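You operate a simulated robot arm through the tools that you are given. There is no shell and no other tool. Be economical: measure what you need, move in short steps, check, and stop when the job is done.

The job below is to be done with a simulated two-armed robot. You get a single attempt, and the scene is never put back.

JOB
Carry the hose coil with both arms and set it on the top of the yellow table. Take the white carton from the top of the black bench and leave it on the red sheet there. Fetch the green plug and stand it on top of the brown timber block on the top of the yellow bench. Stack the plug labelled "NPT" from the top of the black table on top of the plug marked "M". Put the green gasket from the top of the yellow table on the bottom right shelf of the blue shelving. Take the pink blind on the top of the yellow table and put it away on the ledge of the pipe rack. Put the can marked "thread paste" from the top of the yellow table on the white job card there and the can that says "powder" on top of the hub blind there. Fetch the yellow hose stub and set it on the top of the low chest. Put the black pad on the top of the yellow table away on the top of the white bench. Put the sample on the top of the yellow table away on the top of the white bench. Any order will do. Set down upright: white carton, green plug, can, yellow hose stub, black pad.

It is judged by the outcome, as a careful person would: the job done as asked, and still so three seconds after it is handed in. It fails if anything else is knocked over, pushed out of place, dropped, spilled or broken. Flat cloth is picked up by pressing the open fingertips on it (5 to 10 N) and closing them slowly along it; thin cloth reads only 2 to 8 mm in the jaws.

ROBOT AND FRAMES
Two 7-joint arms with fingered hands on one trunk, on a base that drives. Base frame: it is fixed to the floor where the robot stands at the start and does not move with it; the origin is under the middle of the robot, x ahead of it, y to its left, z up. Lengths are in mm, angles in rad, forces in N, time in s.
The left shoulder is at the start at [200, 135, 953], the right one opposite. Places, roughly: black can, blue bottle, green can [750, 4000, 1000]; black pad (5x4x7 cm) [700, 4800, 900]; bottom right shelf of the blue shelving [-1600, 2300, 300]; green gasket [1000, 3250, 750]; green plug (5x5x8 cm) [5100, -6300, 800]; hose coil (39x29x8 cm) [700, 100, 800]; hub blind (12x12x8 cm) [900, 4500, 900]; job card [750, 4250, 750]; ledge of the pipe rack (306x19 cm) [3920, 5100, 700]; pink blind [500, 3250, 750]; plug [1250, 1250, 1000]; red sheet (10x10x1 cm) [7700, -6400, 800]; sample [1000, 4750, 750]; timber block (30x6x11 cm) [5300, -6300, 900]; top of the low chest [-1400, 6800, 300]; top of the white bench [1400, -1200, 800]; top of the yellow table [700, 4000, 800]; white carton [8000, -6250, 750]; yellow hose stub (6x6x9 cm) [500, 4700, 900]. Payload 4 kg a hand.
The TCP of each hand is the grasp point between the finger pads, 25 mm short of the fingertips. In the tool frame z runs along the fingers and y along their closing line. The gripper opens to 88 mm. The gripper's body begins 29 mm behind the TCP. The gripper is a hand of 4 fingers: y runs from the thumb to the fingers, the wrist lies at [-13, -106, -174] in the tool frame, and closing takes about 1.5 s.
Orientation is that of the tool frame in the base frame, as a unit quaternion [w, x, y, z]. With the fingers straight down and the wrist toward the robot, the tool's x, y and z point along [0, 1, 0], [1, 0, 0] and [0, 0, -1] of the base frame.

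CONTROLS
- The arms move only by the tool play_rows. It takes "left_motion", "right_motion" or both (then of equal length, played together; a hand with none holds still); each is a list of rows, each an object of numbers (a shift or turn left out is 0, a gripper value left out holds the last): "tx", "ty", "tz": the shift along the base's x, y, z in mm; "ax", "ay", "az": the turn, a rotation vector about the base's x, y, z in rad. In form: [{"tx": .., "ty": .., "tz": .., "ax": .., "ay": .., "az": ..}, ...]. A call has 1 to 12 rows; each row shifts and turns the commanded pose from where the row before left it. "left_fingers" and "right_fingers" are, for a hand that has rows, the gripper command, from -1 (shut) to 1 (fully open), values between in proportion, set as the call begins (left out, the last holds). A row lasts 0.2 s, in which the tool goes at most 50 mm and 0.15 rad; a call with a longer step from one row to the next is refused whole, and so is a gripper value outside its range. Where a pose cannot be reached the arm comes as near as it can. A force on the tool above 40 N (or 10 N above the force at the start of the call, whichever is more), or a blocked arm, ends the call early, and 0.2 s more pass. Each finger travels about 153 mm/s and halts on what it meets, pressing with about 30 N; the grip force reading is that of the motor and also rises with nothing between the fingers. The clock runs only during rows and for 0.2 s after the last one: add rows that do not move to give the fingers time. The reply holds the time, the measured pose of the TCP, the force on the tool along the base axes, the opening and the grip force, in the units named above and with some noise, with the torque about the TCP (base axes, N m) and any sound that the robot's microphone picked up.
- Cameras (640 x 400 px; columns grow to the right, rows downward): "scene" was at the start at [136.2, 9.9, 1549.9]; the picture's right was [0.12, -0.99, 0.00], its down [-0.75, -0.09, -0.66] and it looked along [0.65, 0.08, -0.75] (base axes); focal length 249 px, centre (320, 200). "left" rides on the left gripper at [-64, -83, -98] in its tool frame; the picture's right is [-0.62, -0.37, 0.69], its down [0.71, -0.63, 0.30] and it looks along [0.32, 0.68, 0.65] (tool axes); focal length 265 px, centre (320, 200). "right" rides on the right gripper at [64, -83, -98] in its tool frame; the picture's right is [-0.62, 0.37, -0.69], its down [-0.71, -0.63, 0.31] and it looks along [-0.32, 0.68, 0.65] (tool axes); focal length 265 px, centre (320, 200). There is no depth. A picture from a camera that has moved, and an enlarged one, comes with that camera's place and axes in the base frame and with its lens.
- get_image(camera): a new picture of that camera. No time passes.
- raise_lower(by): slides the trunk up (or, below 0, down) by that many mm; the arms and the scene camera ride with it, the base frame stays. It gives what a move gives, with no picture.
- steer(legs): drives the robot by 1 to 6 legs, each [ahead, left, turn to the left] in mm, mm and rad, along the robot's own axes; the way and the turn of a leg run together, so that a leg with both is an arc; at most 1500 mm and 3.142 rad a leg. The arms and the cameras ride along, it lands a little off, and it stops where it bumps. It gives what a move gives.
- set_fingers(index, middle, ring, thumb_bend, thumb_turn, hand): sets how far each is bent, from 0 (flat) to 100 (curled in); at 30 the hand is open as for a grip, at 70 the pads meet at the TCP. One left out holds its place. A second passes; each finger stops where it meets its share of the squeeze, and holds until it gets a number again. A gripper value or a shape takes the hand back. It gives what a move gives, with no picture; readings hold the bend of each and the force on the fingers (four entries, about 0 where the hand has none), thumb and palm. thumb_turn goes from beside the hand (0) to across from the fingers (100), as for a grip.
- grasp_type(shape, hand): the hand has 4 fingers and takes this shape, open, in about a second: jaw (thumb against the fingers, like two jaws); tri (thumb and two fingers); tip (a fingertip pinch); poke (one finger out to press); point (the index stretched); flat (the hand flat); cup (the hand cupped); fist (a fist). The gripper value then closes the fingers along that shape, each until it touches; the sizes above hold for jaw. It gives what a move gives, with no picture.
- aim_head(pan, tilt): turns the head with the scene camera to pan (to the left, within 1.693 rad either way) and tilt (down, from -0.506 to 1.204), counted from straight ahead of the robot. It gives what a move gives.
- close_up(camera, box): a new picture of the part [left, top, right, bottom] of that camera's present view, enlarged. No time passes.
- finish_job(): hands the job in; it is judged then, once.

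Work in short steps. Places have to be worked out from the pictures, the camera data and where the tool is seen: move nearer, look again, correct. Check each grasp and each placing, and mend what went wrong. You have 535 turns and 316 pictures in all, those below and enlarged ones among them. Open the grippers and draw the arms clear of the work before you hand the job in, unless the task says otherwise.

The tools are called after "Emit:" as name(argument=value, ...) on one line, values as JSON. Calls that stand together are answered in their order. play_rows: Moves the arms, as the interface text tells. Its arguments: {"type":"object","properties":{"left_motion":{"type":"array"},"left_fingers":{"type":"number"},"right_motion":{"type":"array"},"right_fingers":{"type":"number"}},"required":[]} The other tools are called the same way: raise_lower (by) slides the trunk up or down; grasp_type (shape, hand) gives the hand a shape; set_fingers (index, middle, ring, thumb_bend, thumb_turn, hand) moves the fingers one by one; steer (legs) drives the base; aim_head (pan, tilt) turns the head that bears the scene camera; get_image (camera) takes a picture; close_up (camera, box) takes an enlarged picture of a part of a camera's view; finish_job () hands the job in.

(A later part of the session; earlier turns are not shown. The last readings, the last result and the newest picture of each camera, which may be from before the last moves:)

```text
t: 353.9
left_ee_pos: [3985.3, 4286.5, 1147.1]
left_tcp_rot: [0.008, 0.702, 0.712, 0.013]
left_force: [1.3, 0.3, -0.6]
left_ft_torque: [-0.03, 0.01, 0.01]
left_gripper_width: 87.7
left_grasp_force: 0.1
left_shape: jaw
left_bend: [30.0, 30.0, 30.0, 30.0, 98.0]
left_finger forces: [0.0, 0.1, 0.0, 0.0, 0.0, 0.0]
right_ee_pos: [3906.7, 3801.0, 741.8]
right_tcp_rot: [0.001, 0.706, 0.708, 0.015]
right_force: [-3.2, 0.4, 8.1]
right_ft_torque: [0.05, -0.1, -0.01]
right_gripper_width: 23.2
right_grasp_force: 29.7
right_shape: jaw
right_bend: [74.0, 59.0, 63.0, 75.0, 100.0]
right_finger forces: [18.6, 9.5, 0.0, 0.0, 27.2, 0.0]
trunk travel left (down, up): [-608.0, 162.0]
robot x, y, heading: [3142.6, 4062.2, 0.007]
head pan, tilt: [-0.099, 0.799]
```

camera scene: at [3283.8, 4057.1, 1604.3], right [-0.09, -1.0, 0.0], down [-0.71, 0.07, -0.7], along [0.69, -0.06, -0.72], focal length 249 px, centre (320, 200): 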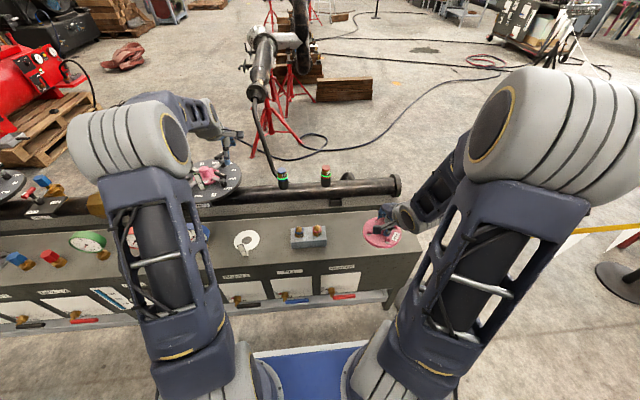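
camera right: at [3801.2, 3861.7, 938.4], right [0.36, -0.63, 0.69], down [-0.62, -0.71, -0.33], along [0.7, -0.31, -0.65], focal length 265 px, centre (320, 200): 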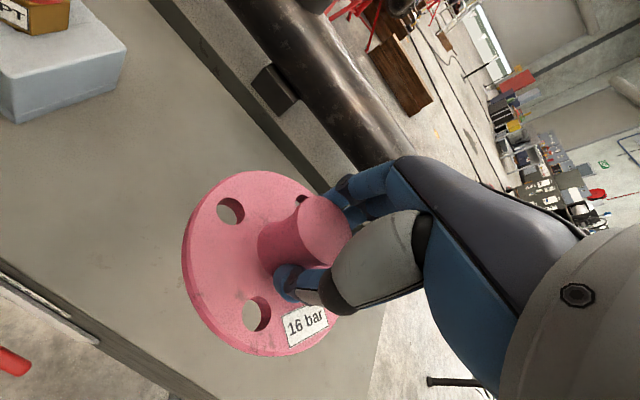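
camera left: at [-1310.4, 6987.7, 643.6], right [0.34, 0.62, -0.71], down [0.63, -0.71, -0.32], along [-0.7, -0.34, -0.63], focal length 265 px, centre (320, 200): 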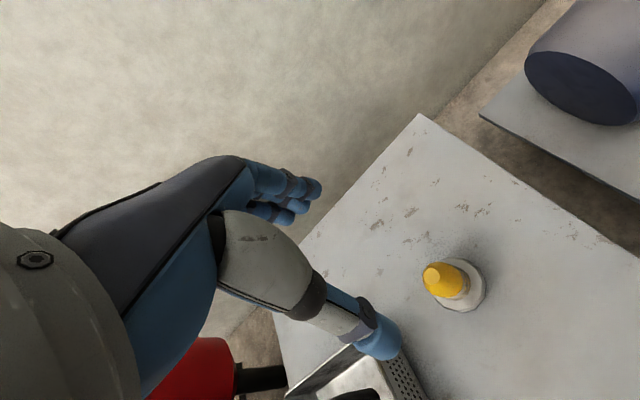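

Contact (16 N change). Release and rise.

Emit:
play_rows(right_motion=[{}, {}, {}, {}, {}, {"tz": 10}, {"tz": 25}, {"tz": 40}, {"tz": 40}, {"tz": 45}, {"tz": 45}], right_fingers=1)

Emit:
close_up(camera="scene", box=[280, 160, 480, 300])

```text
t: 356.3
left_ee_pos: [3986.0, 4285.9, 1145.8]
left_tcp_rot: [0.009, 0.702, 0.712, 0.013]
left_force: [-1.2, -0.1, -0.1]
left_ft_torque: [0.0, 0.01, 0.01]
left_gripper_width: 87.6
left_grasp_force: 0.1
left_shape: jaw
left_bend: [30.0, 30.0, 30.0, 30.0, 98.0]
left_finger forces: [0.0, 0.1, 0.0, 0.0, 0.1, 0.1]
right_ee_pos: [3904.3, 3799.5, 948.5]
right_tcp_rot: [-0.001, 0.705, 0.709, 0.014]
right_force: [0.6, 0.2, 0.8]
right_ft_torque: [0.01, 0.04, 0.01]
right_gripper_width: 87.5
right_grasp_force: 0.1
right_shape: jaw
right_bend: [30.0, 30.0, 30.0, 30.0, 98.0]
right_finger forces: [0.0, 0.0, 0.0, 0.0, 0.1, 0.0]
trunk travel left (down, up): [-608.0, 162.0]
robot x, y, heading: [3144.4, 4064.8, 0.007]
head pan, tilt: [-0.099, 0.799]
```

```text
2.86 times, centred on (380, 230) of scene
camera zoom: at [3283.9, 4057.1, 1604.1], right [-0.09, -1.0, 0.0], down [-0.71, 0.07, -0.7], along [0.69, -0.06, -0.72], focal length 711 px, centre (149, 114)
```

zoom: 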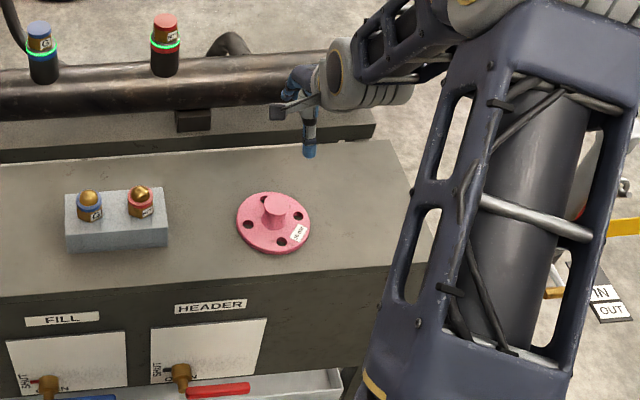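

Blind sits on the ledge. Next the NPT plug: go back toward the gap, turn to face −y, and strafe to the black table's end.

Emit:
play_rows(right_motion=[{"tz": 45}, {"tz": 45}, {"tx": -40, "tz": 20}, {"tx": -40}, {"tx": -40}])

Emit:
steer(legs=[[-800, 0, -0.005], [0, -900, 0], [0, -900, 0], [0, 0, -1.571]])

Emit:
aim_head(pan=-0.8, tilt=0.55)

Emit:
get_image(camera="scene")

```text
t: 357.5
left_ee_pos: [3985.6, 4286.4, 1147.3]
left_tcp_rot: [0.008, 0.702, 0.712, 0.013]
left_force: [0.6, -0.4, 0.1]
left_ft_torque: [-0.03, 0.01, 0.01]
left_gripper_width: 87.5
left_grasp_force: 0.1
left_shape: jaw
left_bend: [30.0, 30.0, 30.0, 30.0, 98.0]
left_finger forces: [0.0, 0.0, 0.1, 0.0, 0.1, 0.0]
right_ee_pos: [3783.8, 3800.8, 1056.4]
right_tcp_rot: [-0.001, 0.705, 0.709, 0.014]
right_force: [1.0, 0.8, -0.9]
right_ft_torque: [-0.02, 0.0, -0.02]
right_gripper_width: 87.8
right_grasp_force: 0.1
right_shape: jaw
right_bend: [30.0, 30.0, 30.0, 30.0, 98.0]
right_finger forces: [0.0, 0.0, 0.1, 0.1, 0.1, 0.0]
trunk travel left (down, up): [-608.0, 162.0]
robot x, y, heading: [3143.8, 4064.4, 0.011]
head pan, tilt: [-0.099, 0.799]
```

```text
t: 374.2
left_ee_pos: [2583.9, 1437.0, 1146.7]
left_tcp_rot: [0.015, 1.0, 0.007, 0.003]
left_force: [-0.7, 0.1, 0.5]
left_ft_torque: [0.01, -0.02, 0.0]
left_gripper_width: 87.7
left_grasp_force: 0.0
left_shape: jaw
left_bend: [30.0, 30.0, 30.0, 30.0, 98.0]
left_finger forces: [0.0, 0.0, 0.1, 0.1, 0.1, 0.0]
right_ee_pos: [2097.2, 1638.9, 1056.3]
right_tcp_rot: [0.01, 1.0, 0.002, 0.01]
right_force: [0.3, -0.4, 0.0]
right_ft_torque: [-0.04, -0.01, -0.02]
right_gripper_width: 87.7
right_grasp_force: 0.1
right_shape: jaw
right_bend: [30.0, 30.0, 30.0, 30.0, 98.0]
right_finger forces: [0.1, 0.0, 0.1, 0.1, 0.0, 0.0]
trunk travel left (down, up): [-608.0, 162.0]
robot x, y, heading: [2361.3, 2279.1, -1.569]
head pan, tilt: [-0.099, 0.799]
```

```text
t: 375.3
left_ee_pos: [2582.5, 1436.1, 1146.5]
left_tcp_rot: [0.014, 1.0, 0.007, 0.004]
left_force: [0.0, -0.5, 0.6]
left_ft_torque: [0.02, 0.0, 0.02]
left_gripper_width: 87.5
left_grasp_force: 0.0
left_shape: jaw
left_bend: [30.0, 30.0, 30.0, 30.0, 98.0]
left_finger forces: [0.0, 0.0, 0.0, 0.1, 0.0, 0.1]
right_ee_pos: [2098.6, 1637.9, 1057.4]
right_tcp_rot: [0.009, 1.0, 0.002, 0.01]
right_force: [0.2, 0.4, 0.4]
right_ft_torque: [-0.01, 0.0, -0.02]
right_gripper_width: 87.8
right_grasp_force: 0.1
right_shape: jaw
right_bend: [30.0, 30.0, 30.0, 30.0, 98.0]
right_finger forces: [0.0, 0.0, 0.0, 0.1, 0.0, 0.0]
trunk travel left (down, up): [-608.0, 162.0]
robot x, y, heading: [2360.9, 2275.1, -1.57]
head pan, tilt: [-0.799, 0.55]
```

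```text
192 pictures are left
camera scene: at [2295.8, 2155.1, 1625.6], right [-0.7, 0.71, 0.0], down [0.37, 0.37, -0.85], along [-0.61, -0.6, -0.52], focal length 249 px, centre (320, 200)
```

scene: 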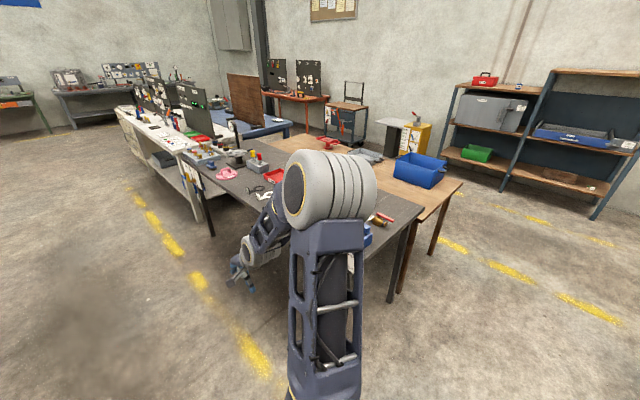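

The black table's east side is open floor. I turn to face −x and strafe along to y≈1250.

Emit:
steer(legs=[[0, 0, -1.571], [0, 1020, 0]])

Emit:
aim_head(pan=0.0, tilt=0.6)

Emit:
get_image(camera="scene")

```text
t: 384.4
left_ee_pos: [1551.6, 1014.3, 1146.1]
left_tcp_rot: [0.013, 0.72, -0.694, -0.007]
left_force: [0.8, -0.5, 0.6]
left_ft_torque: [0.01, 0.0, 0.0]
left_gripper_width: 87.6
left_grasp_force: 0.1
left_shape: jaw
left_bend: [30.0, 30.0, 30.0, 30.0, 98.0]
left_finger forces: [0.1, 0.0, 0.1, 0.0, 0.0, 0.0]
right_ee_pos: [1742.5, 1504.0, 1056.8]
right_tcp_rot: [0.013, 0.716, -0.698, 0.0]
right_force: [0.1, 0.0, 0.9]
right_ft_torque: [-0.03, 0.0, -0.01]
right_gripper_width: 87.5
right_grasp_force: 0.1
right_shape: jaw
right_bend: [30.0, 30.0, 30.0, 30.0, 98.0]
right_finger forces: [0.0, 0.1, 0.0, 0.0, 0.0, 0.1]
trunk travel left (down, up): [-608.0, 162.0]
robot x, y, heading: [2388.3, 1258.9, -3.114]
head pan, tilt: [-0.799, 0.55]
```

```text
t: 385.5
left_ee_pos: [1551.8, 1013.8, 1147.2]
left_tcp_rot: [0.013, 0.72, -0.694, -0.007]
left_force: [-0.4, -0.4, -0.3]
left_ft_torque: [-0.01, -0.01, 0.02]
left_gripper_width: 87.5
left_grasp_force: 0.0
left_shape: jaw
left_bend: [30.0, 30.0, 30.0, 30.0, 98.0]
left_finger forces: [0.0, 0.1, 0.0, 0.0, 0.0, 0.1]
right_ee_pos: [1742.5, 1504.0, 1055.6]
right_tcp_rot: [0.014, 0.716, -0.698, 0.0]
right_force: [-0.2, -0.8, 0.4]
right_ft_torque: [-0.01, -0.03, -0.01]
right_gripper_width: 87.5
right_grasp_force: 0.0
right_shape: jaw
right_bend: [30.0, 30.0, 30.0, 30.0, 98.0]
right_finger forces: [0.0, 0.0, 0.0, 0.0, 0.0, 0.0]
trunk travel left (down, up): [-608.0, 162.0]
robot x, y, heading: [2387.6, 1252.9, -3.113]
head pan, tilt: [0.0, 0.6]
```

```text
191 pictures are left
camera scene: at [2237.9, 1252.2, 1621.1], right [-0.03, 1.0, 0.0], down [0.56, 0.02, -0.83], along [-0.82, -0.02, -0.56], focal length 249 px, centre (320, 200)
```

scene: 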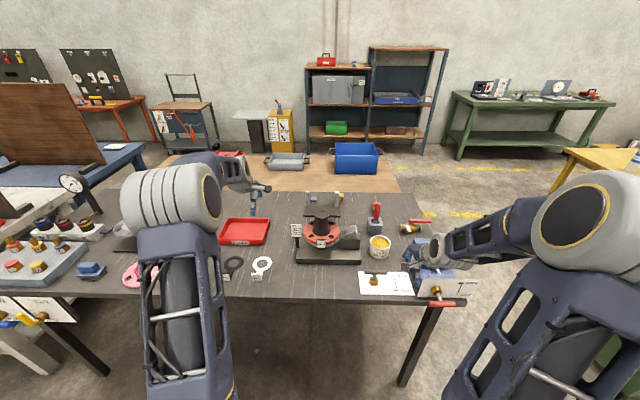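

Zoom on the table to find the plugs "NPT" and "M".

Emit:
close_up(camera="scene", box=[270, 170, 430, 290])

```text
3.33 times, centred on (350, 230) of scene
camera zoom: at [2237.9, 1252.2, 1621.1], right [-0.03, 1.0, 0.0], down [0.56, 0.02, -0.83], along [-0.82, -0.02, -0.56], focal length 829 px, centre (220, 100)
```

zoom: 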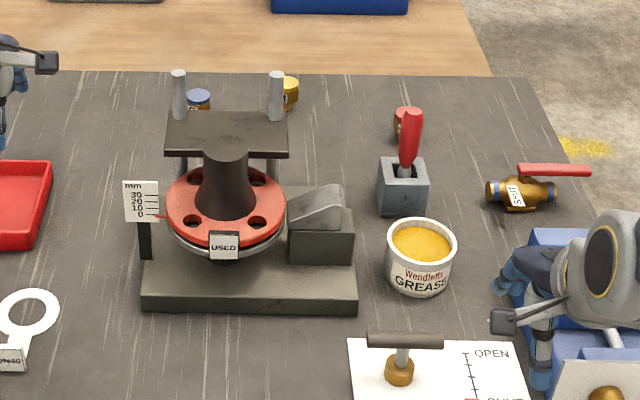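

The three plugs sit along the west edge (~x 1020–1080, y 1183/1344/1536), best reached from the north end. I drive round: strafe, turn to −y, strafe to x≈1050.

Emit:
steer(legs=[[0, -1020, -0.027], [0, 0, 1.571], [0, -1330, 0]])

Emit:
aim_head(pan=0.0, tilt=0.6)

Emit:
get_image(camera="scene")

```text
t: 400.9
left_ee_pos: [1256.0, 1457.0, 1146.4]
left_tcp_rot: [0.014, 1.0, 0.008, 0.004]
left_force: [-0.2, 0.1, 0.1]
left_ft_torque: [0.02, 0.02, -0.01]
left_gripper_width: 87.5
left_grasp_force: 0.1
left_shape: jaw
left_bend: [30.0, 30.0, 30.0, 30.0, 98.0]
left_finger forces: [0.0, 0.0, 0.0, 0.1, 0.0, 0.1]
right_ee_pos: [769.3, 1658.1, 1056.1]
right_tcp_rot: [0.009, 1.0, 0.004, 0.009]
right_force: [0.4, 0.4, 0.7]
right_ft_torque: [0.01, 0.0, 0.0]
right_gripper_width: 87.5
right_grasp_force: 0.1
right_shape: jaw
right_bend: [30.0, 30.0, 30.0, 30.0, 98.0]
right_finger forces: [0.1, 0.0, 0.0, 0.0, 0.0, 0.0]
trunk travel left (down, up): [-608.0, 162.0]
robot x, y, heading: [1032.7, 2297.3, -1.564]
head pan, tilt: [0.0, 0.6]
```

```text
t: 401.5
left_ee_pos: [1256.4, 1457.3, 1147.5]
left_tcp_rot: [0.014, 1.0, 0.007, 0.004]
left_force: [0.1, -0.5, 0.4]
left_ft_torque: [-0.03, -0.02, 0.03]
left_gripper_width: 87.5
left_grasp_force: 0.0
left_shape: jaw
left_bend: [30.0, 30.0, 30.0, 30.0, 98.0]
left_finger forces: [0.1, 0.1, 0.0, 0.0, 0.0, 0.1]
right_ee_pos: [769.5, 1656.7, 1055.6]
right_tcp_rot: [0.01, 1.0, 0.003, 0.01]
right_force: [0.3, -0.7, -0.4]
right_ft_torque: [-0.03, -0.01, -0.01]
right_gripper_width: 87.5
right_grasp_force: 0.1
right_shape: jaw
right_bend: [30.0, 30.0, 30.0, 30.0, 98.0]
right_finger forces: [0.0, 0.0, 0.0, 0.0, 0.0, 0.0]
trunk travel left (down, up): [-608.0, 162.0]
robot x, y, heading: [1029.8, 2296.7, -1.564]
head pan, tilt: [0.0, 0.6]
```

```text
189 pictures are left
camera scene: at [1031.6, 2149.2, 1621.1], right [-1.0, -0.01, 0.0], down [0.0, 0.56, -0.83], along [0.01, -0.82, -0.56], focal length 249 px, centre (320, 200)
```

scene: 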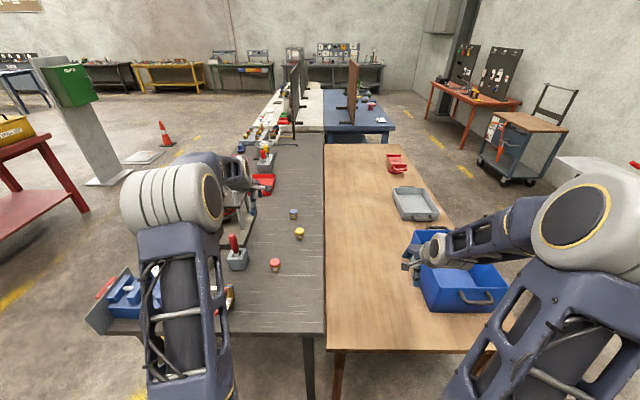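

Plugs: red ≈[1233,1436], yellow ≈[1147,1227], blue ≈[1193,1064]. Zoom for labels.

Emit:
close_up(camera="scene", box=[255, 195, 335, 285])

Emit:
steer(legs=[[230, 0, -0.007]])

Emit:
get_image(camera="left")

```text
4.44 times, centred on (295, 240) of scene
camera zoom: at [1031.6, 2149.2, 1621.1], right [-1.0, -0.01, 0.0], down [0.0, 0.56, -0.83], along [0.01, -0.82, -0.56], focal length 1106 px, centre (431, 22)
```

zoom: 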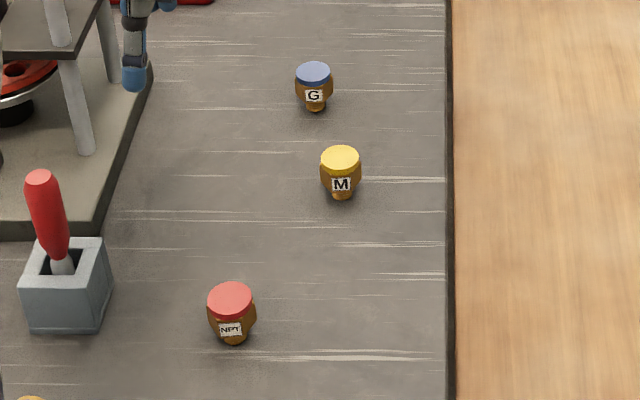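

```text
t: 403.3
left_ee_pos: [1250.7, 1221.1, 1147.2]
left_tcp_rot: [0.015, 1.0, 0.004, 0.003]
left_force: [0.2, 0.3, 0.1]
left_ft_torque: [0.01, -0.03, 0.01]
left_gripper_width: 87.6
left_grasp_force: 0.1
left_shape: jaw
left_bend: [30.0, 30.0, 30.0, 30.0, 98.0]
left_finger forces: [0.1, 0.1, 0.0, 0.0, 0.0, 0.1]
right_ee_pos: [766.8, 1425.2, 1056.6]
right_tcp_rot: [0.009, 1.0, 0.0, 0.01]
right_force: [0.1, 0.5, 0.8]
right_ft_torque: [0.01, 0.02, -0.02]
right_gripper_width: 87.6
right_grasp_force: 0.1
right_shape: jaw
right_bend: [30.0, 30.0, 30.0, 30.0, 98.0]
right_finger forces: [0.0, 0.0, 0.1, 0.0, 0.1, 0.0]
trunk travel left (down, up): [-608.0, 162.0]
robot x, y, heading: [1033.7, 2061.8, -1.571]
head pan, tilt: [0.0, 0.6]
```

```text
187 pictures are left
camera left: at [1185.2, 1307.1, 1243.3], right [-0.62, 0.34, -0.71], down [0.71, 0.63, -0.32], along [0.34, -0.7, -0.63], focal length 265 px, centre (320, 200)
```

left: 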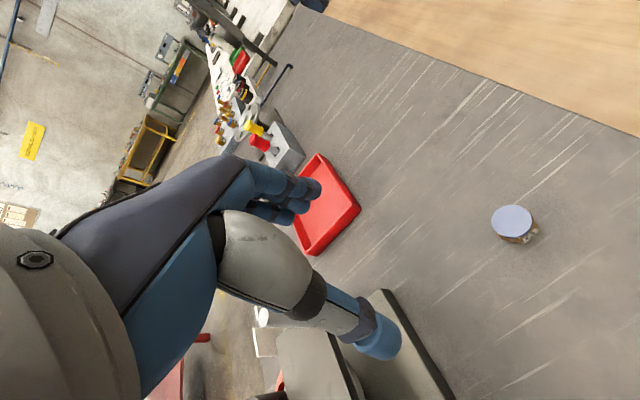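

NPT is the red plug, M the yellow one. Move the left hand above the NPT plug for a look.

Emit:
play_rows(left_motion=[{"ty": 40, "tx": -4}, {"ty": 40, "tx": -4}, {"ty": 40, "tx": -4}, {"ty": 40, "tx": -4}, {"ty": 40, "tx": -4}, {"ty": 36}, {"tz": -40}, {"tz": -40}, {"tz": -40}, {"tz": -40}, {}])

Emit:
get_image(camera="left")

```text
t: 405.7
left_ee_pos: [1229.5, 1455.7, 987.8]
left_tcp_rot: [0.014, 1.0, 0.005, 0.005]
left_force: [-0.5, -0.6, -1.0]
left_ft_torque: [0.0, 0.01, 0.02]
left_gripper_width: 88.0
left_grasp_force: 0.0
left_shape: jaw
left_bend: [30.0, 30.0, 30.0, 30.0, 98.0]
left_finger forces: [0.1, 0.0, 0.0, 0.1, 0.0, 0.1]
right_ee_pos: [766.6, 1426.8, 1057.3]
right_tcp_rot: [0.009, 1.0, -0.001, 0.01]
right_force: [0.5, -0.1, -0.3]
right_ft_torque: [-0.04, 0.01, -0.02]
right_gripper_width: 87.7
right_grasp_force: 0.0
right_shape: jaw
right_bend: [30.0, 30.0, 30.0, 30.0, 98.0]
right_finger forces: [0.1, 0.1, 0.1, 0.0, 0.0, 0.0]
trunk travel left (down, up): [-608.0, 162.0]
robot x, y, heading: [1030.4, 2063.2, -1.572]
head pan, tilt: [0.0, 0.6]
```

```text
186 pictures are left
camera left: at [1163.8, 1542.9, 1084.5], right [-0.62, 0.34, -0.71], down [0.71, 0.63, -0.32], along [0.34, -0.7, -0.63], focal length 265 px, centre (320, 200)
```

left: 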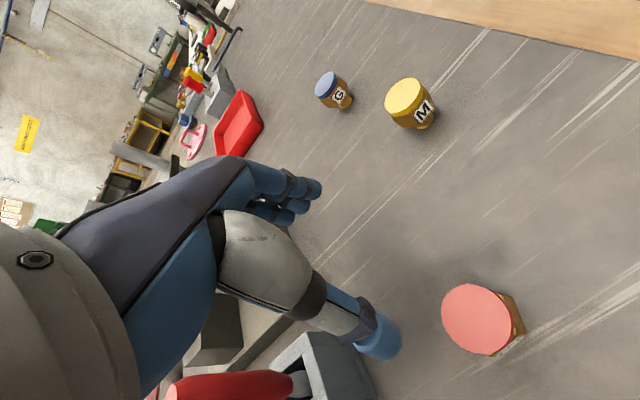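

NPT top triangulates to [1209,1510,900], M to [1132,1333,900] (table ≈844). I back 70 mm for reach and align above NPT.

Emit:
steer(legs=[[-70, 0, 0]])

Emit:
play_rows(left_motion=[{"tx": -10, "ty": -8}, {"tx": -10, "ty": -8}, {"tz": -30}, {"tz": -20}, {}])

Emit:
get_image(camera="left")

```text
t: 406.7
left_ee_pos: [1229.4, 1526.4, 988.9]
left_tcp_rot: [0.014, 1.0, 0.004, 0.005]
left_force: [0.1, 1.0, -0.9]
left_ft_torque: [-0.02, 0.01, -0.01]
left_gripper_width: 87.7
left_grasp_force: 0.0
left_shape: jaw
left_bend: [30.0, 30.0, 30.0, 30.0, 98.0]
left_finger forces: [0.1, 0.0, 0.1, 0.0, 0.0, 0.0]
right_ee_pos: [765.5, 1496.7, 1057.1]
right_tcp_rot: [0.009, 1.0, -0.001, 0.01]
right_force: [0.2, -0.9, 0.0]
right_ft_torque: [0.02, 0.01, -0.03]
right_gripper_width: 87.7
right_grasp_force: 0.0
right_shape: jaw
right_bend: [30.0, 30.0, 30.0, 30.0, 98.0]
right_finger forces: [0.0, 0.0, 0.0, 0.0, 0.0, 0.0]
trunk travel left (down, up): [-608.0, 162.0]
robot x, y, heading: [1032.2, 2136.7, -1.568]
head pan, tilt: [0.0, 0.6]
```

```text
t: 407.9
left_ee_pos: [1209.3, 1509.2, 939.2]
left_tcp_rot: [0.016, 1.0, 0.004, 0.004]
left_force: [-0.4, -0.1, -0.5]
left_ft_torque: [-0.03, -0.01, -0.01]
left_gripper_width: 88.0
left_grasp_force: 0.0
left_shape: jaw
left_bend: [30.0, 30.0, 30.0, 30.0, 98.0]
left_finger forces: [0.1, 0.0, 0.0, 0.1, 0.0, 0.0]
right_ee_pos: [766.4, 1495.6, 1056.5]
right_tcp_rot: [0.01, 1.0, 0.0, 0.009]
right_force: [0.5, 0.0, -0.4]
right_ft_torque: [0.0, 0.0, 0.0]
right_gripper_width: 87.5
right_grasp_force: 0.1
right_shape: jaw
right_bend: [30.0, 30.0, 30.0, 30.0, 98.0]
right_finger forces: [0.0, 0.0, 0.1, 0.1, 0.0, 0.1]
trunk travel left (down, up): [-608.0, 162.0]
robot x, y, heading: [1032.6, 2136.9, -1.57]
head pan, tilt: [0.0, 0.6]
```

```text
185 pictures are left
camera left: at [1143.2, 1595.6, 1035.5], right [-0.62, 0.34, -0.71], down [0.71, 0.63, -0.32], along [0.34, -0.7, -0.63], focal length 265 px, centre (320, 200)
```

left: 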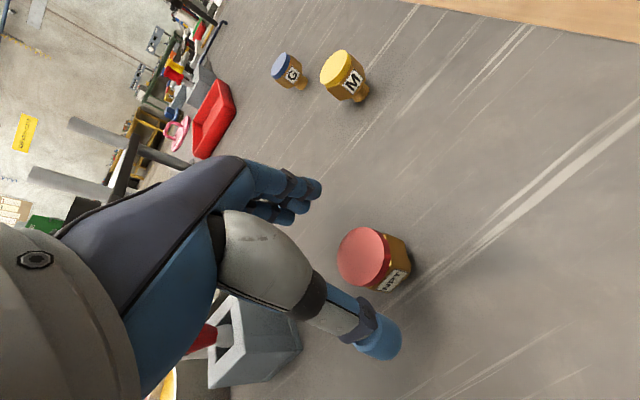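

Spot on. Descend to 880 and close.

Emit:
play_rows(left_motion=[{"tz": -25}, {"tz": -20}, {"tz": -13}, {}])

Emit:
play_rows(left_motion=[{}, {}, {}, {}, {}, {}, {}, {}], left_fingers=-1)

Emit:
play_rows(left_motion=[{"tz": 10}, {"tz": 25}, {"tz": 40}, {"tz": 40}, {}])

Emit:
get_image(camera="left")

```text
t: 408.9
left_ee_pos: [1210.1, 1510.5, 881.1]
left_tcp_rot: [0.015, 1.0, 0.004, 0.005]
left_force: [-0.4, -0.9, 0.8]
left_ft_torque: [-0.04, -0.02, -0.04]
left_gripper_width: 87.7
left_grasp_force: 0.0
left_shape: jaw
left_bend: [30.0, 30.0, 30.0, 30.0, 98.0]
left_finger forces: [0.0, 0.0, 0.0, 0.1, 0.0, 0.0]
right_ee_pos: [765.4, 1495.6, 1057.1]
right_tcp_rot: [0.009, 1.0, 0.0, 0.011]
right_force: [-0.8, 0.7, -0.3]
right_ft_torque: [-0.01, 0.01, 0.01]
right_gripper_width: 87.6
right_grasp_force: 0.1
right_shape: jaw
right_bend: [30.0, 30.0, 30.0, 30.0, 98.0]
right_finger forces: [0.1, 0.0, 0.0, 0.1, 0.0, 0.0]
trunk travel left (down, up): [-608.0, 162.0]
robot x, y, heading: [1032.4, 2135.2, -1.568]
head pan, tilt: [0.0, 0.6]
```

```text
t: 410.7
left_ee_pos: [1208.3, 1509.5, 880.6]
left_tcp_rot: [0.015, 1.0, 0.004, 0.004]
left_force: [-0.3, -0.7, -1.7]
left_ft_torque: [0.01, -0.02, 0.04]
left_gripper_width: 25.9
left_grasp_force: 29.7
left_shape: jaw
left_bend: [75.0, 57.0, 58.0, 79.0, 100.0]
left_finger forces: [16.0, 6.6, 0.0, 0.0, 22.2, 0.1]
right_ee_pos: [766.1, 1495.7, 1056.9]
right_tcp_rot: [0.009, 1.0, -0.001, 0.01]
right_force: [0.4, 0.3, 0.5]
right_ft_torque: [0.02, 0.03, -0.01]
right_gripper_width: 87.5
right_grasp_force: 0.0
right_shape: jaw
right_bend: [30.0, 30.0, 30.0, 30.0, 98.0]
right_finger forces: [0.0, 0.1, 0.0, 0.0, 0.0, 0.0]
trunk travel left (down, up): [-608.0, 162.0]
robot x, y, heading: [1031.0, 2130.5, -1.57]
head pan, tilt: [0.0, 0.6]
```

```text
t: 411.9
left_ee_pos: [1209.4, 1510.2, 996.2]
left_tcp_rot: [0.015, 1.0, 0.004, 0.005]
left_force: [-0.1, 0.6, -2.3]
left_ft_torque: [0.01, 0.03, 0.0]
left_gripper_width: 26.0
left_grasp_force: 29.8
left_shape: jaw
left_bend: [75.0, 58.0, 58.0, 79.0, 100.0]
left_finger forces: [16.0, 6.8, 0.1, 0.0, 22.3, 0.0]
right_ee_pos: [765.6, 1495.6, 1057.7]
right_tcp_rot: [0.009, 1.0, -0.001, 0.009]
right_force: [0.0, -0.5, 0.1]
right_ft_torque: [0.03, 0.0, -0.02]
right_gripper_width: 87.6
right_grasp_force: 0.0
right_shape: jaw
right_bend: [30.0, 30.0, 30.0, 30.0, 98.0]
right_finger forces: [0.1, 0.0, 0.1, 0.0, 0.1, 0.0]
trunk travel left (down, up): [-608.0, 162.0]
robot x, y, heading: [1032.7, 2137.1, -1.571]
head pan, tilt: [0.0, 0.6]
```

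```text
184 pictures are left
camera left: at [1143.6, 1596.2, 1092.5], right [-0.62, 0.34, -0.71], down [0.71, 0.63, -0.32], along [0.34, -0.7, -0.63], focal length 265 px, centre (320, 200)
```

left: 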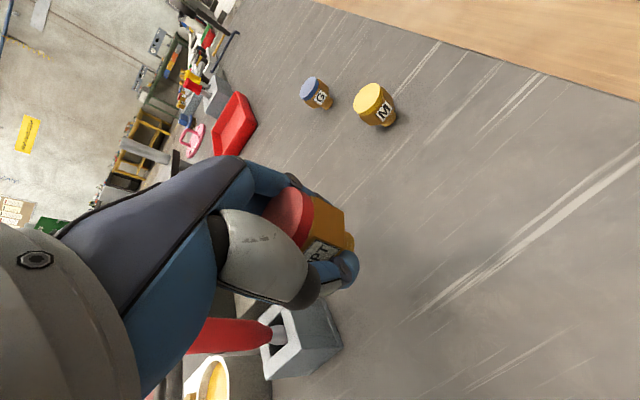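

Held. M top ≈[1127,1338]. Hover just short of it to refine.

Emit:
play_rows(left_motion=[{"tx": -27, "ty": -36}, {"tx": -27, "ty": -37}, {"tx": -28, "ty": -37}, {}])

Emit:
get_image(camera="left")

Emit:
close_up(camera="scene", box=[255, 175, 355, 275])

```text
t: 412.9
left_ee_pos: [1127.3, 1399.4, 998.1]
left_tcp_rot: [0.015, 1.0, 0.005, 0.003]
left_force: [0.3, 0.7, -1.7]
left_ft_torque: [0.0, -0.01, 0.01]
left_gripper_width: 25.9
left_grasp_force: 30.4
left_shape: jaw
left_bend: [75.0, 58.0, 58.0, 79.0, 100.0]
left_finger forces: [16.0, 6.8, 0.0, 0.1, 22.8, 0.0]
right_ee_pos: [765.7, 1497.1, 1057.8]
right_tcp_rot: [0.01, 1.0, -0.001, 0.009]
right_force: [0.2, 0.3, 0.6]
right_ft_torque: [-0.01, 0.02, 0.02]
right_gripper_width: 87.8
right_grasp_force: 0.0
right_shape: jaw
right_bend: [30.0, 30.0, 30.0, 30.0, 98.0]
right_finger forces: [0.0, 0.0, 0.0, 0.0, 0.0, 0.0]
trunk travel left (down, up): [-608.0, 162.0]
robot x, y, heading: [1034.7, 2131.3, -1.574]
head pan, tilt: [0.0, 0.6]
```

```text
183 pictures are left
camera left: at [1061.6, 1486.6, 1093.3], right [-0.62, 0.34, -0.71], down [0.71, 0.63, -0.32], along [0.34, -0.7, -0.63], focal length 265 px, centre (320, 200)
```

left: 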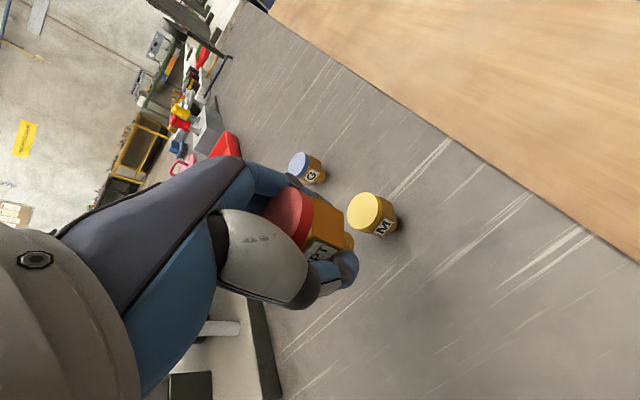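

```text
4.00 times, centred on (305, 225) of scene
camera zoom: at [1031.4, 1985.6, 1621.1], right [-1.0, 0.0, 0.0], down [0.0, 0.57, -0.83], along [0.0, -0.83, -0.57], focal length 995 px, centre (380, 100)
```

zoom: 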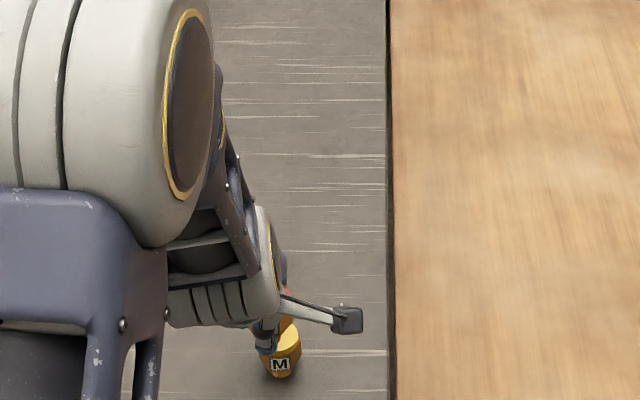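

M top ≈[1128.5,1333]. Move over it and lower toward 940.

Emit:
play_rows(left_motion=[{"tx": 0.7, "ty": -33}, {"tx": 0.7, "ty": -33}, {"tz": -25}, {"tz": -20}, {}])

Emit:
get_image(camera="left")

Emit:
close_up(camera="scene", box=[255, 195, 335, 275])

```text
t: 414.1
left_ee_pos: [1130.2, 1334.7, 950.7]
left_tcp_rot: [0.015, 1.0, 0.005, 0.004]
left_force: [-0.4, 0.2, -2.6]
left_ft_torque: [0.02, 0.01, -0.01]
left_gripper_width: 25.9
left_grasp_force: 30.7
left_shape: jaw
left_bend: [75.0, 58.0, 58.0, 79.0, 100.0]
left_finger forces: [16.0, 6.6, 0.0, 0.0, 23.0, 0.0]
right_ee_pos: [765.0, 1495.9, 1056.7]
right_tcp_rot: [0.009, 1.0, -0.001, 0.009]
right_force: [-0.6, 0.0, -0.3]
right_ft_torque: [-0.01, 0.03, -0.01]
right_gripper_width: 87.6
right_grasp_force: 0.1
right_shape: jaw
right_bend: [30.0, 30.0, 30.0, 30.0, 98.0]
right_finger forces: [0.0, 0.0, 0.0, 0.0, 0.0, 0.0]
trunk travel left (down, up): [-608.0, 162.0]
robot x, y, heading: [1032.9, 2131.6, -1.567]
head pan, tilt: [0.0, 0.6]
```

```text
181 pictures are left
camera left: at [1063.8, 1420.8, 1046.5], right [-0.62, 0.34, -0.71], down [0.71, 0.63, -0.32], along [0.34, -0.7, -0.63], focal length 265 px, centre (320, 200)
```

left: 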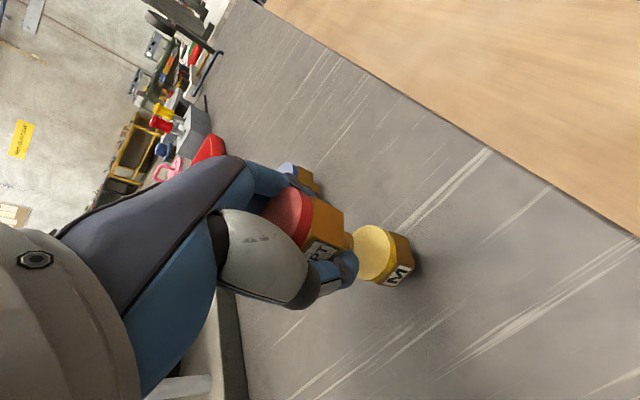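

```text
5.00 times, centred on (295, 235) of scene
camera zoom: at [1031.4, 1985.6, 1621.1], right [-1.0, 0.0, 0.0], down [0.0, 0.57, -0.82], along [0.0, -0.82, -0.57], focal length 1244 px, centre (445, 25)
```

zoom: 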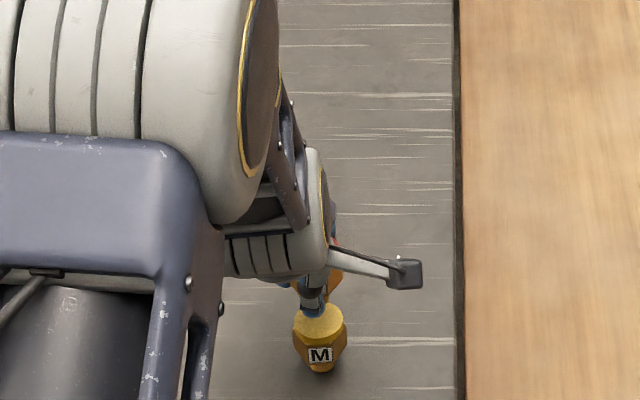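

Relative view suggests the foot is ~5 mm too far in −y; correct and lower to contact.

Emit:
play_rows(left_motion=[{"tx": -2.5, "ty": 4}, {"tz": -5}, {"tz": -3}, {"tz": -2}, {"tz": -2}, {"tz": -1.5}, {}])

Emit:
close_up(camera="left", box=[240, 170, 440, 310])

```text
t: 415.7
left_ee_pos: [1126.9, 1337.9, 937.5]
left_tcp_rot: [0.014, 1.0, 0.004, 0.004]
left_force: [0.6, -0.1, -2.5]
left_ft_torque: [-0.01, -0.01, -0.01]
left_gripper_width: 25.8
left_grasp_force: 30.2
left_shape: jaw
left_bend: [75.0, 58.0, 58.0, 79.0, 100.0]
left_finger forces: [15.9, 6.8, 0.1, 0.0, 23.1, 0.0]
right_ee_pos: [765.4, 1497.3, 1056.8]
right_tcp_rot: [0.01, 1.0, -0.001, 0.01]
right_force: [0.8, -0.1, 0.2]
right_ft_torque: [0.01, 0.05, -0.01]
right_gripper_width: 87.6
right_grasp_force: 0.0
right_shape: jaw
right_bend: [30.0, 30.0, 30.0, 30.0, 98.0]
right_finger forces: [0.0, 0.0, 0.0, 0.0, 0.1, 0.0]
trunk travel left (down, up): [-608.0, 162.0]
robot x, y, heading: [1032.8, 2131.6, -1.572]
head pan, tilt: [0.0, 0.6]
```

```text
2.86 times, centred on (340, 240) of left
camera zoom: at [1060.6, 1424.4, 1033.6], right [-0.62, 0.34, -0.71], down [0.71, 0.63, -0.32], along [0.34, -0.7, -0.63], focal length 758 px, centre (263, 86)
```

zoom: 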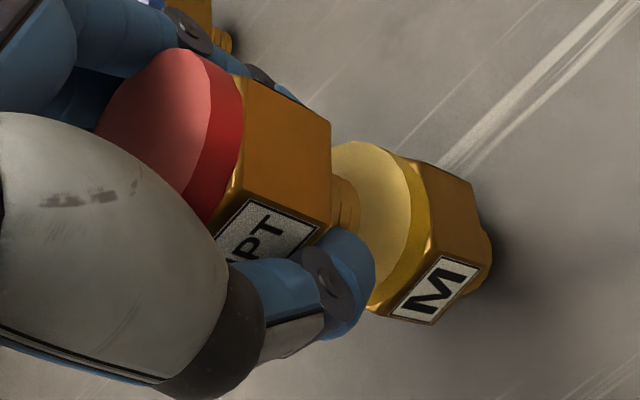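

Foot is nearly centred over M. Lower to contact.

Emit:
play_rows(left_motion=[{"tx": 1, "ty": 1.5}, {"tz": -2}, {"tz": -2}, {"tz": -1.5}, {"tz": -1.5}, {}])

```text
t: 417.1
left_ee_pos: [1126.7, 1339.8, 929.8]
left_tcp_rot: [0.015, 1.0, 0.004, 0.005]
left_force: [0.5, -0.6, -1.4]
left_ft_torque: [-0.01, 0.0, -0.03]
left_gripper_width: 25.9
left_grasp_force: 29.6
left_shape: jaw
left_bend: [75.0, 58.0, 58.0, 79.0, 100.0]
left_finger forces: [16.0, 6.7, 0.1, 0.1, 23.0, 0.0]
right_ee_pos: [766.6, 1496.6, 1056.7]
right_tcp_rot: [0.01, 1.0, -0.001, 0.01]
right_force: [0.4, 0.1, 0.0]
right_ft_torque: [-0.01, -0.02, -0.02]
right_gripper_width: 87.7
right_grasp_force: 0.1
right_shape: jaw
right_bend: [30.0, 30.0, 30.0, 30.0, 98.0]
right_finger forces: [0.0, 0.0, 0.1, 0.1, 0.0, 0.1]
trunk travel left (down, up): [-608.0, 162.0]
robot x, y, heading: [1035.9, 2135.1, -1.57]
head pan, tilt: [0.0, 0.6]
```

Emit:
play_rows(left_motion=[{"tz": -1.5}, {"tz": -1.5}, {"tz": -1}, {}])

Emit:
close_up(camera="left", box=[240, 170, 440, 310])

```text
t: 418.1
left_ee_pos: [1128.2, 1340.1, 925.4]
left_tcp_rot: [0.014, 1.0, 0.005, 0.005]
left_force: [-0.3, 0.0, -1.0]
left_ft_torque: [-0.01, -0.01, -0.02]
left_gripper_width: 25.8
left_grasp_force: 30.0
left_shape: jaw
left_bend: [75.0, 58.0, 58.0, 79.0, 100.0]
left_finger forces: [15.9, 6.8, 0.1, 0.0, 22.8, 0.0]
right_ee_pos: [765.8, 1496.0, 1057.1]
right_tcp_rot: [0.01, 1.0, -0.001, 0.01]
right_force: [-1.0, 0.5, -0.5]
right_ft_torque: [-0.03, -0.02, 0.03]
right_gripper_width: 87.4
right_grasp_force: 0.1
right_shape: jaw
right_bend: [30.0, 30.0, 30.0, 30.0, 98.0]
right_finger forces: [0.0, 0.0, 0.0, 0.0, 0.1, 0.0]
trunk travel left (down, up): [-608.0, 162.0]
robot x, y, heading: [1032.8, 2136.3, -1.571]
head pan, tilt: [0.0, 0.6]
```

```text
2.86 times, centred on (340, 240) of left
camera zoom: at [1061.2, 1426.5, 1022.0], right [-0.62, 0.34, -0.71], down [0.71, 0.63, -0.32], along [0.34, -0.7, -0.63], focal length 758 px, centre (263, 86)
```

zoom: 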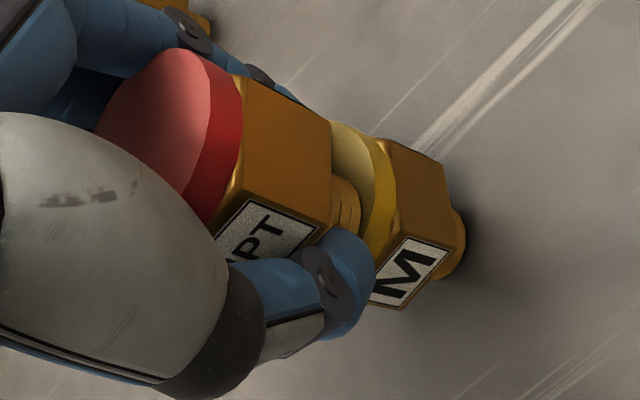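

Emit:
play_rows(left_motion=[{"tz": -1}, {"tz": -1}, {}])

```text
t: 418.9
left_ee_pos: [1127.1, 1340.3, 923.8]
left_tcp_rot: [0.015, 1.0, 0.004, 0.003]
left_force: [-0.2, 0.0, 4.8]
left_ft_torque: [-0.05, 0.03, 0.01]
left_gripper_width: 26.0
left_grasp_force: 30.2
left_shape: jaw
left_bend: [75.0, 58.0, 58.0, 80.0, 100.0]
left_finger forces: [15.0, 6.3, 0.1, 0.1, 22.7, 0.1]
right_ee_pos: [765.5, 1496.0, 1056.6]
right_tcp_rot: [0.009, 1.0, -0.002, 0.01]
right_force: [-0.2, 0.3, 1.0]
right_ft_torque: [0.0, 0.0, 0.01]
right_gripper_width: 87.7
right_grasp_force: 0.1
right_shape: jaw
right_bend: [30.0, 30.0, 30.0, 30.0, 98.0]
right_finger forces: [0.1, 0.0, 0.1, 0.0, 0.0, 0.1]
trunk travel left (down, up): [-608.0, 162.0]
robot x, y, heading: [1031.9, 2136.5, -1.575]
head pan, tilt: [0.0, 0.6]
```

Contact ≈7 N. Release gently in two stages and check.

Emit:
play_rows(left_motion=[{}, {}, {}, {}], left_fingers=0.1)

Emit:
close_up(camera="left", box=[240, 170, 440, 310])

```text
t: 419.9
left_ee_pos: [1126.3, 1339.9, 924.4]
left_tcp_rot: [0.015, 1.0, 0.004, 0.004]
left_force: [0.3, 1.1, 3.4]
left_ft_torque: [-0.07, -0.04, -0.04]
left_gripper_width: 47.0
left_grasp_force: 0.0
left_shape: jaw
left_bend: [74.0, 43.0, 39.0, 67.0, 100.0]
left_finger forces: [0.3, 2.7, 0.0, 0.1, 0.1, 0.1]
right_ee_pos: [766.6, 1496.1, 1057.5]
right_tcp_rot: [0.01, 1.0, -0.001, 0.01]
right_force: [0.0, -0.2, -0.4]
right_ft_torque: [0.0, 0.01, 0.0]
right_gripper_width: 87.5
right_grasp_force: 0.2
right_shape: jaw
right_bend: [30.0, 30.0, 30.0, 30.0, 98.0]
right_finger forces: [0.1, 0.1, 0.1, 0.0, 0.1, 0.0]
trunk travel left (down, up): [-608.0, 162.0]
robot x, y, heading: [1032.3, 2133.8, -1.573]
head pan, tilt: [0.0, 0.6]
```

```text
2.86 times, centred on (340, 240) of left
camera zoom: at [1061.4, 1426.5, 1020.4], right [-0.62, 0.34, -0.71], down [0.71, 0.63, -0.32], along [0.34, -0.7, -0.63], focal length 758 px, centre (263, 86)
```

zoom: 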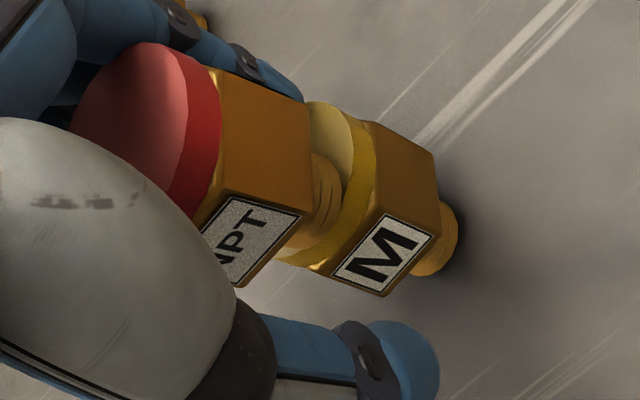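

Stack stands. Open fully and withdraw straight up.

Emit:
play_rows(left_motion=[{}, {}, {}], left_fingers=0.8)

Emit:
close_up(camera="left", box=[240, 170, 440, 310])

```text
t: 420.7
left_ee_pos: [1126.7, 1340.5, 923.5]
left_tcp_rot: [0.015, 1.0, 0.004, 0.004]
left_force: [-0.1, 0.2, 0.1]
left_ft_torque: [0.0, -0.01, 0.0]
left_gripper_width: 79.1
left_grasp_force: 0.1
left_shape: jaw
left_bend: [29.0, 32.0, 30.0, 33.0, 98.0]
left_finger forces: [0.0, 0.1, 0.1, 0.0, 0.0, 0.1]
right_ee_pos: [766.0, 1496.6, 1057.0]
right_tcp_rot: [0.01, 1.0, -0.001, 0.009]
right_force: [-0.1, 0.1, 0.1]
right_ft_torque: [-0.02, 0.0, -0.02]
right_gripper_width: 87.9
right_grasp_force: 0.1
right_shape: jaw
right_bend: [30.0, 30.0, 30.0, 30.0, 98.0]
right_finger forces: [0.0, 0.1, 0.0, 0.1, 0.1, 0.0]
trunk travel left (down, up): [-608.0, 162.0]
robot x, y, heading: [1033.6, 2134.3, -1.569]
head pan, tilt: [0.0, 0.6]
```

```text
2.86 times, centred on (340, 240) of left
camera zoom: at [1061.4, 1426.4, 1020.4], right [-0.62, 0.34, -0.71], down [0.71, 0.63, -0.32], along [0.34, -0.7, -0.63], focal length 758 px, centre (263, 86)
```

zoom: 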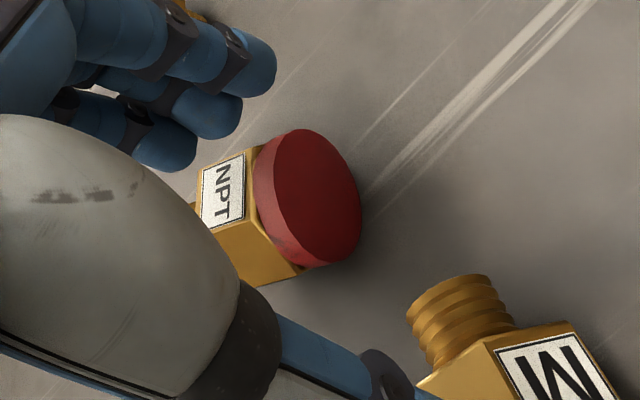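

The stack toppled. Get the whole view before moving.

Emit:
get_image(camera="left")

Emit:
play_rows(left_motion=[{"tz": 10}, {"tz": 30}, {"tz": 40}, {"tz": 40}, {"tz": 40}, {}], left_fingers=1)

Emit:
get_image(camera="left")

Emit:
close_up(camera="scene", box=[235, 195, 355, 285])

```text
175 pictures are left
camera left: at [1061.4, 1426.4, 1020.4], right [-0.62, 0.34, -0.71], down [0.71, 0.63, -0.32], along [0.34, -0.7, -0.63], focal length 265 px, centre (320, 200)
```

left: 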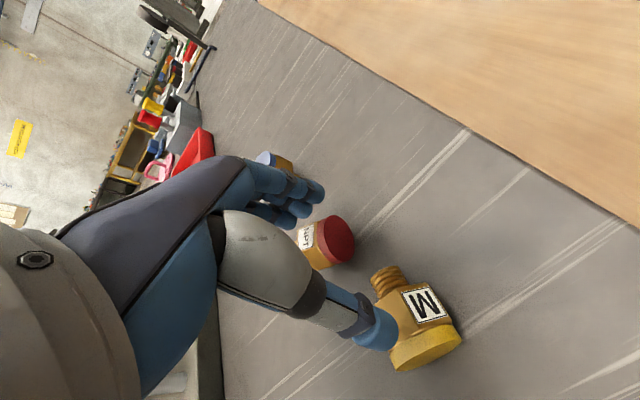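

```text
t: 422.1
left_ee_pos: [1127.8, 1338.3, 1083.4]
left_tcp_rot: [0.015, 1.0, 0.004, 0.004]
left_force: [-0.3, -0.1, 0.7]
left_ft_torque: [0.03, -0.01, -0.01]
left_gripper_width: 87.7
left_grasp_force: 0.0
left_shape: jaw
left_bend: [30.0, 30.0, 30.0, 30.0, 98.0]
left_finger forces: [0.0, 0.0, 0.1, 0.1, 0.1, 0.0]
right_ee_pos: [765.7, 1496.3, 1056.3]
right_tcp_rot: [0.01, 1.0, -0.001, 0.009]
right_force: [0.2, 0.0, 0.2]
right_ft_torque: [-0.02, 0.0, -0.03]
right_gripper_width: 87.7
right_grasp_force: 0.0
right_shape: jaw
right_bend: [30.0, 30.0, 30.0, 30.0, 98.0]
right_finger forces: [0.0, 0.1, 0.0, 0.0, 0.0, 0.1]
trunk travel left (down, up): [-608.0, 162.0]
robot x, y, heading: [1031.5, 2131.8, -1.569]
head pan, tilt: [0.0, 0.6]
```

```text
174 pictures are left
camera left: at [1062.6, 1424.3, 1180.1], right [-0.62, 0.34, -0.71], down [0.71, 0.63, -0.32], along [0.34, -0.7, -0.63], focal length 265 px, centre (320, 200)
```

left: 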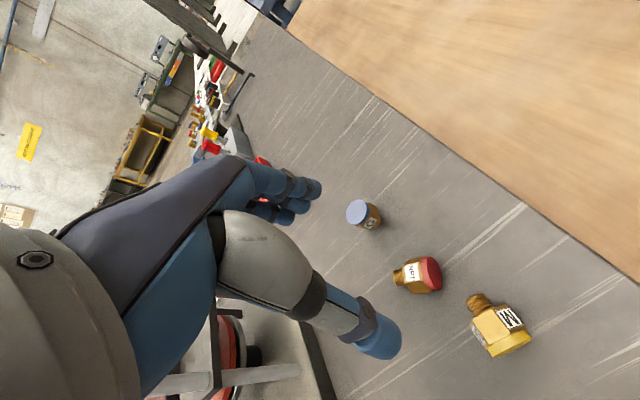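

```text
4.44 times, centred on (295, 240) of scene
camera zoom: at [1031.4, 1985.6, 1621.1], right [-1.0, 0.0, 0.0], down [0.0, 0.57, -0.82], along [0.0, -0.82, -0.57], focal length 1106 px, centre (431, 22)
```

zoom: 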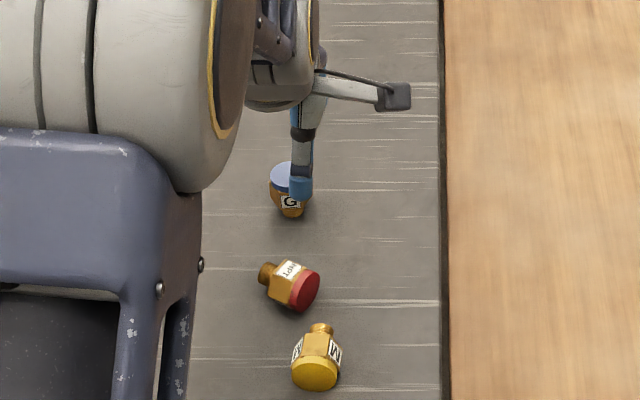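

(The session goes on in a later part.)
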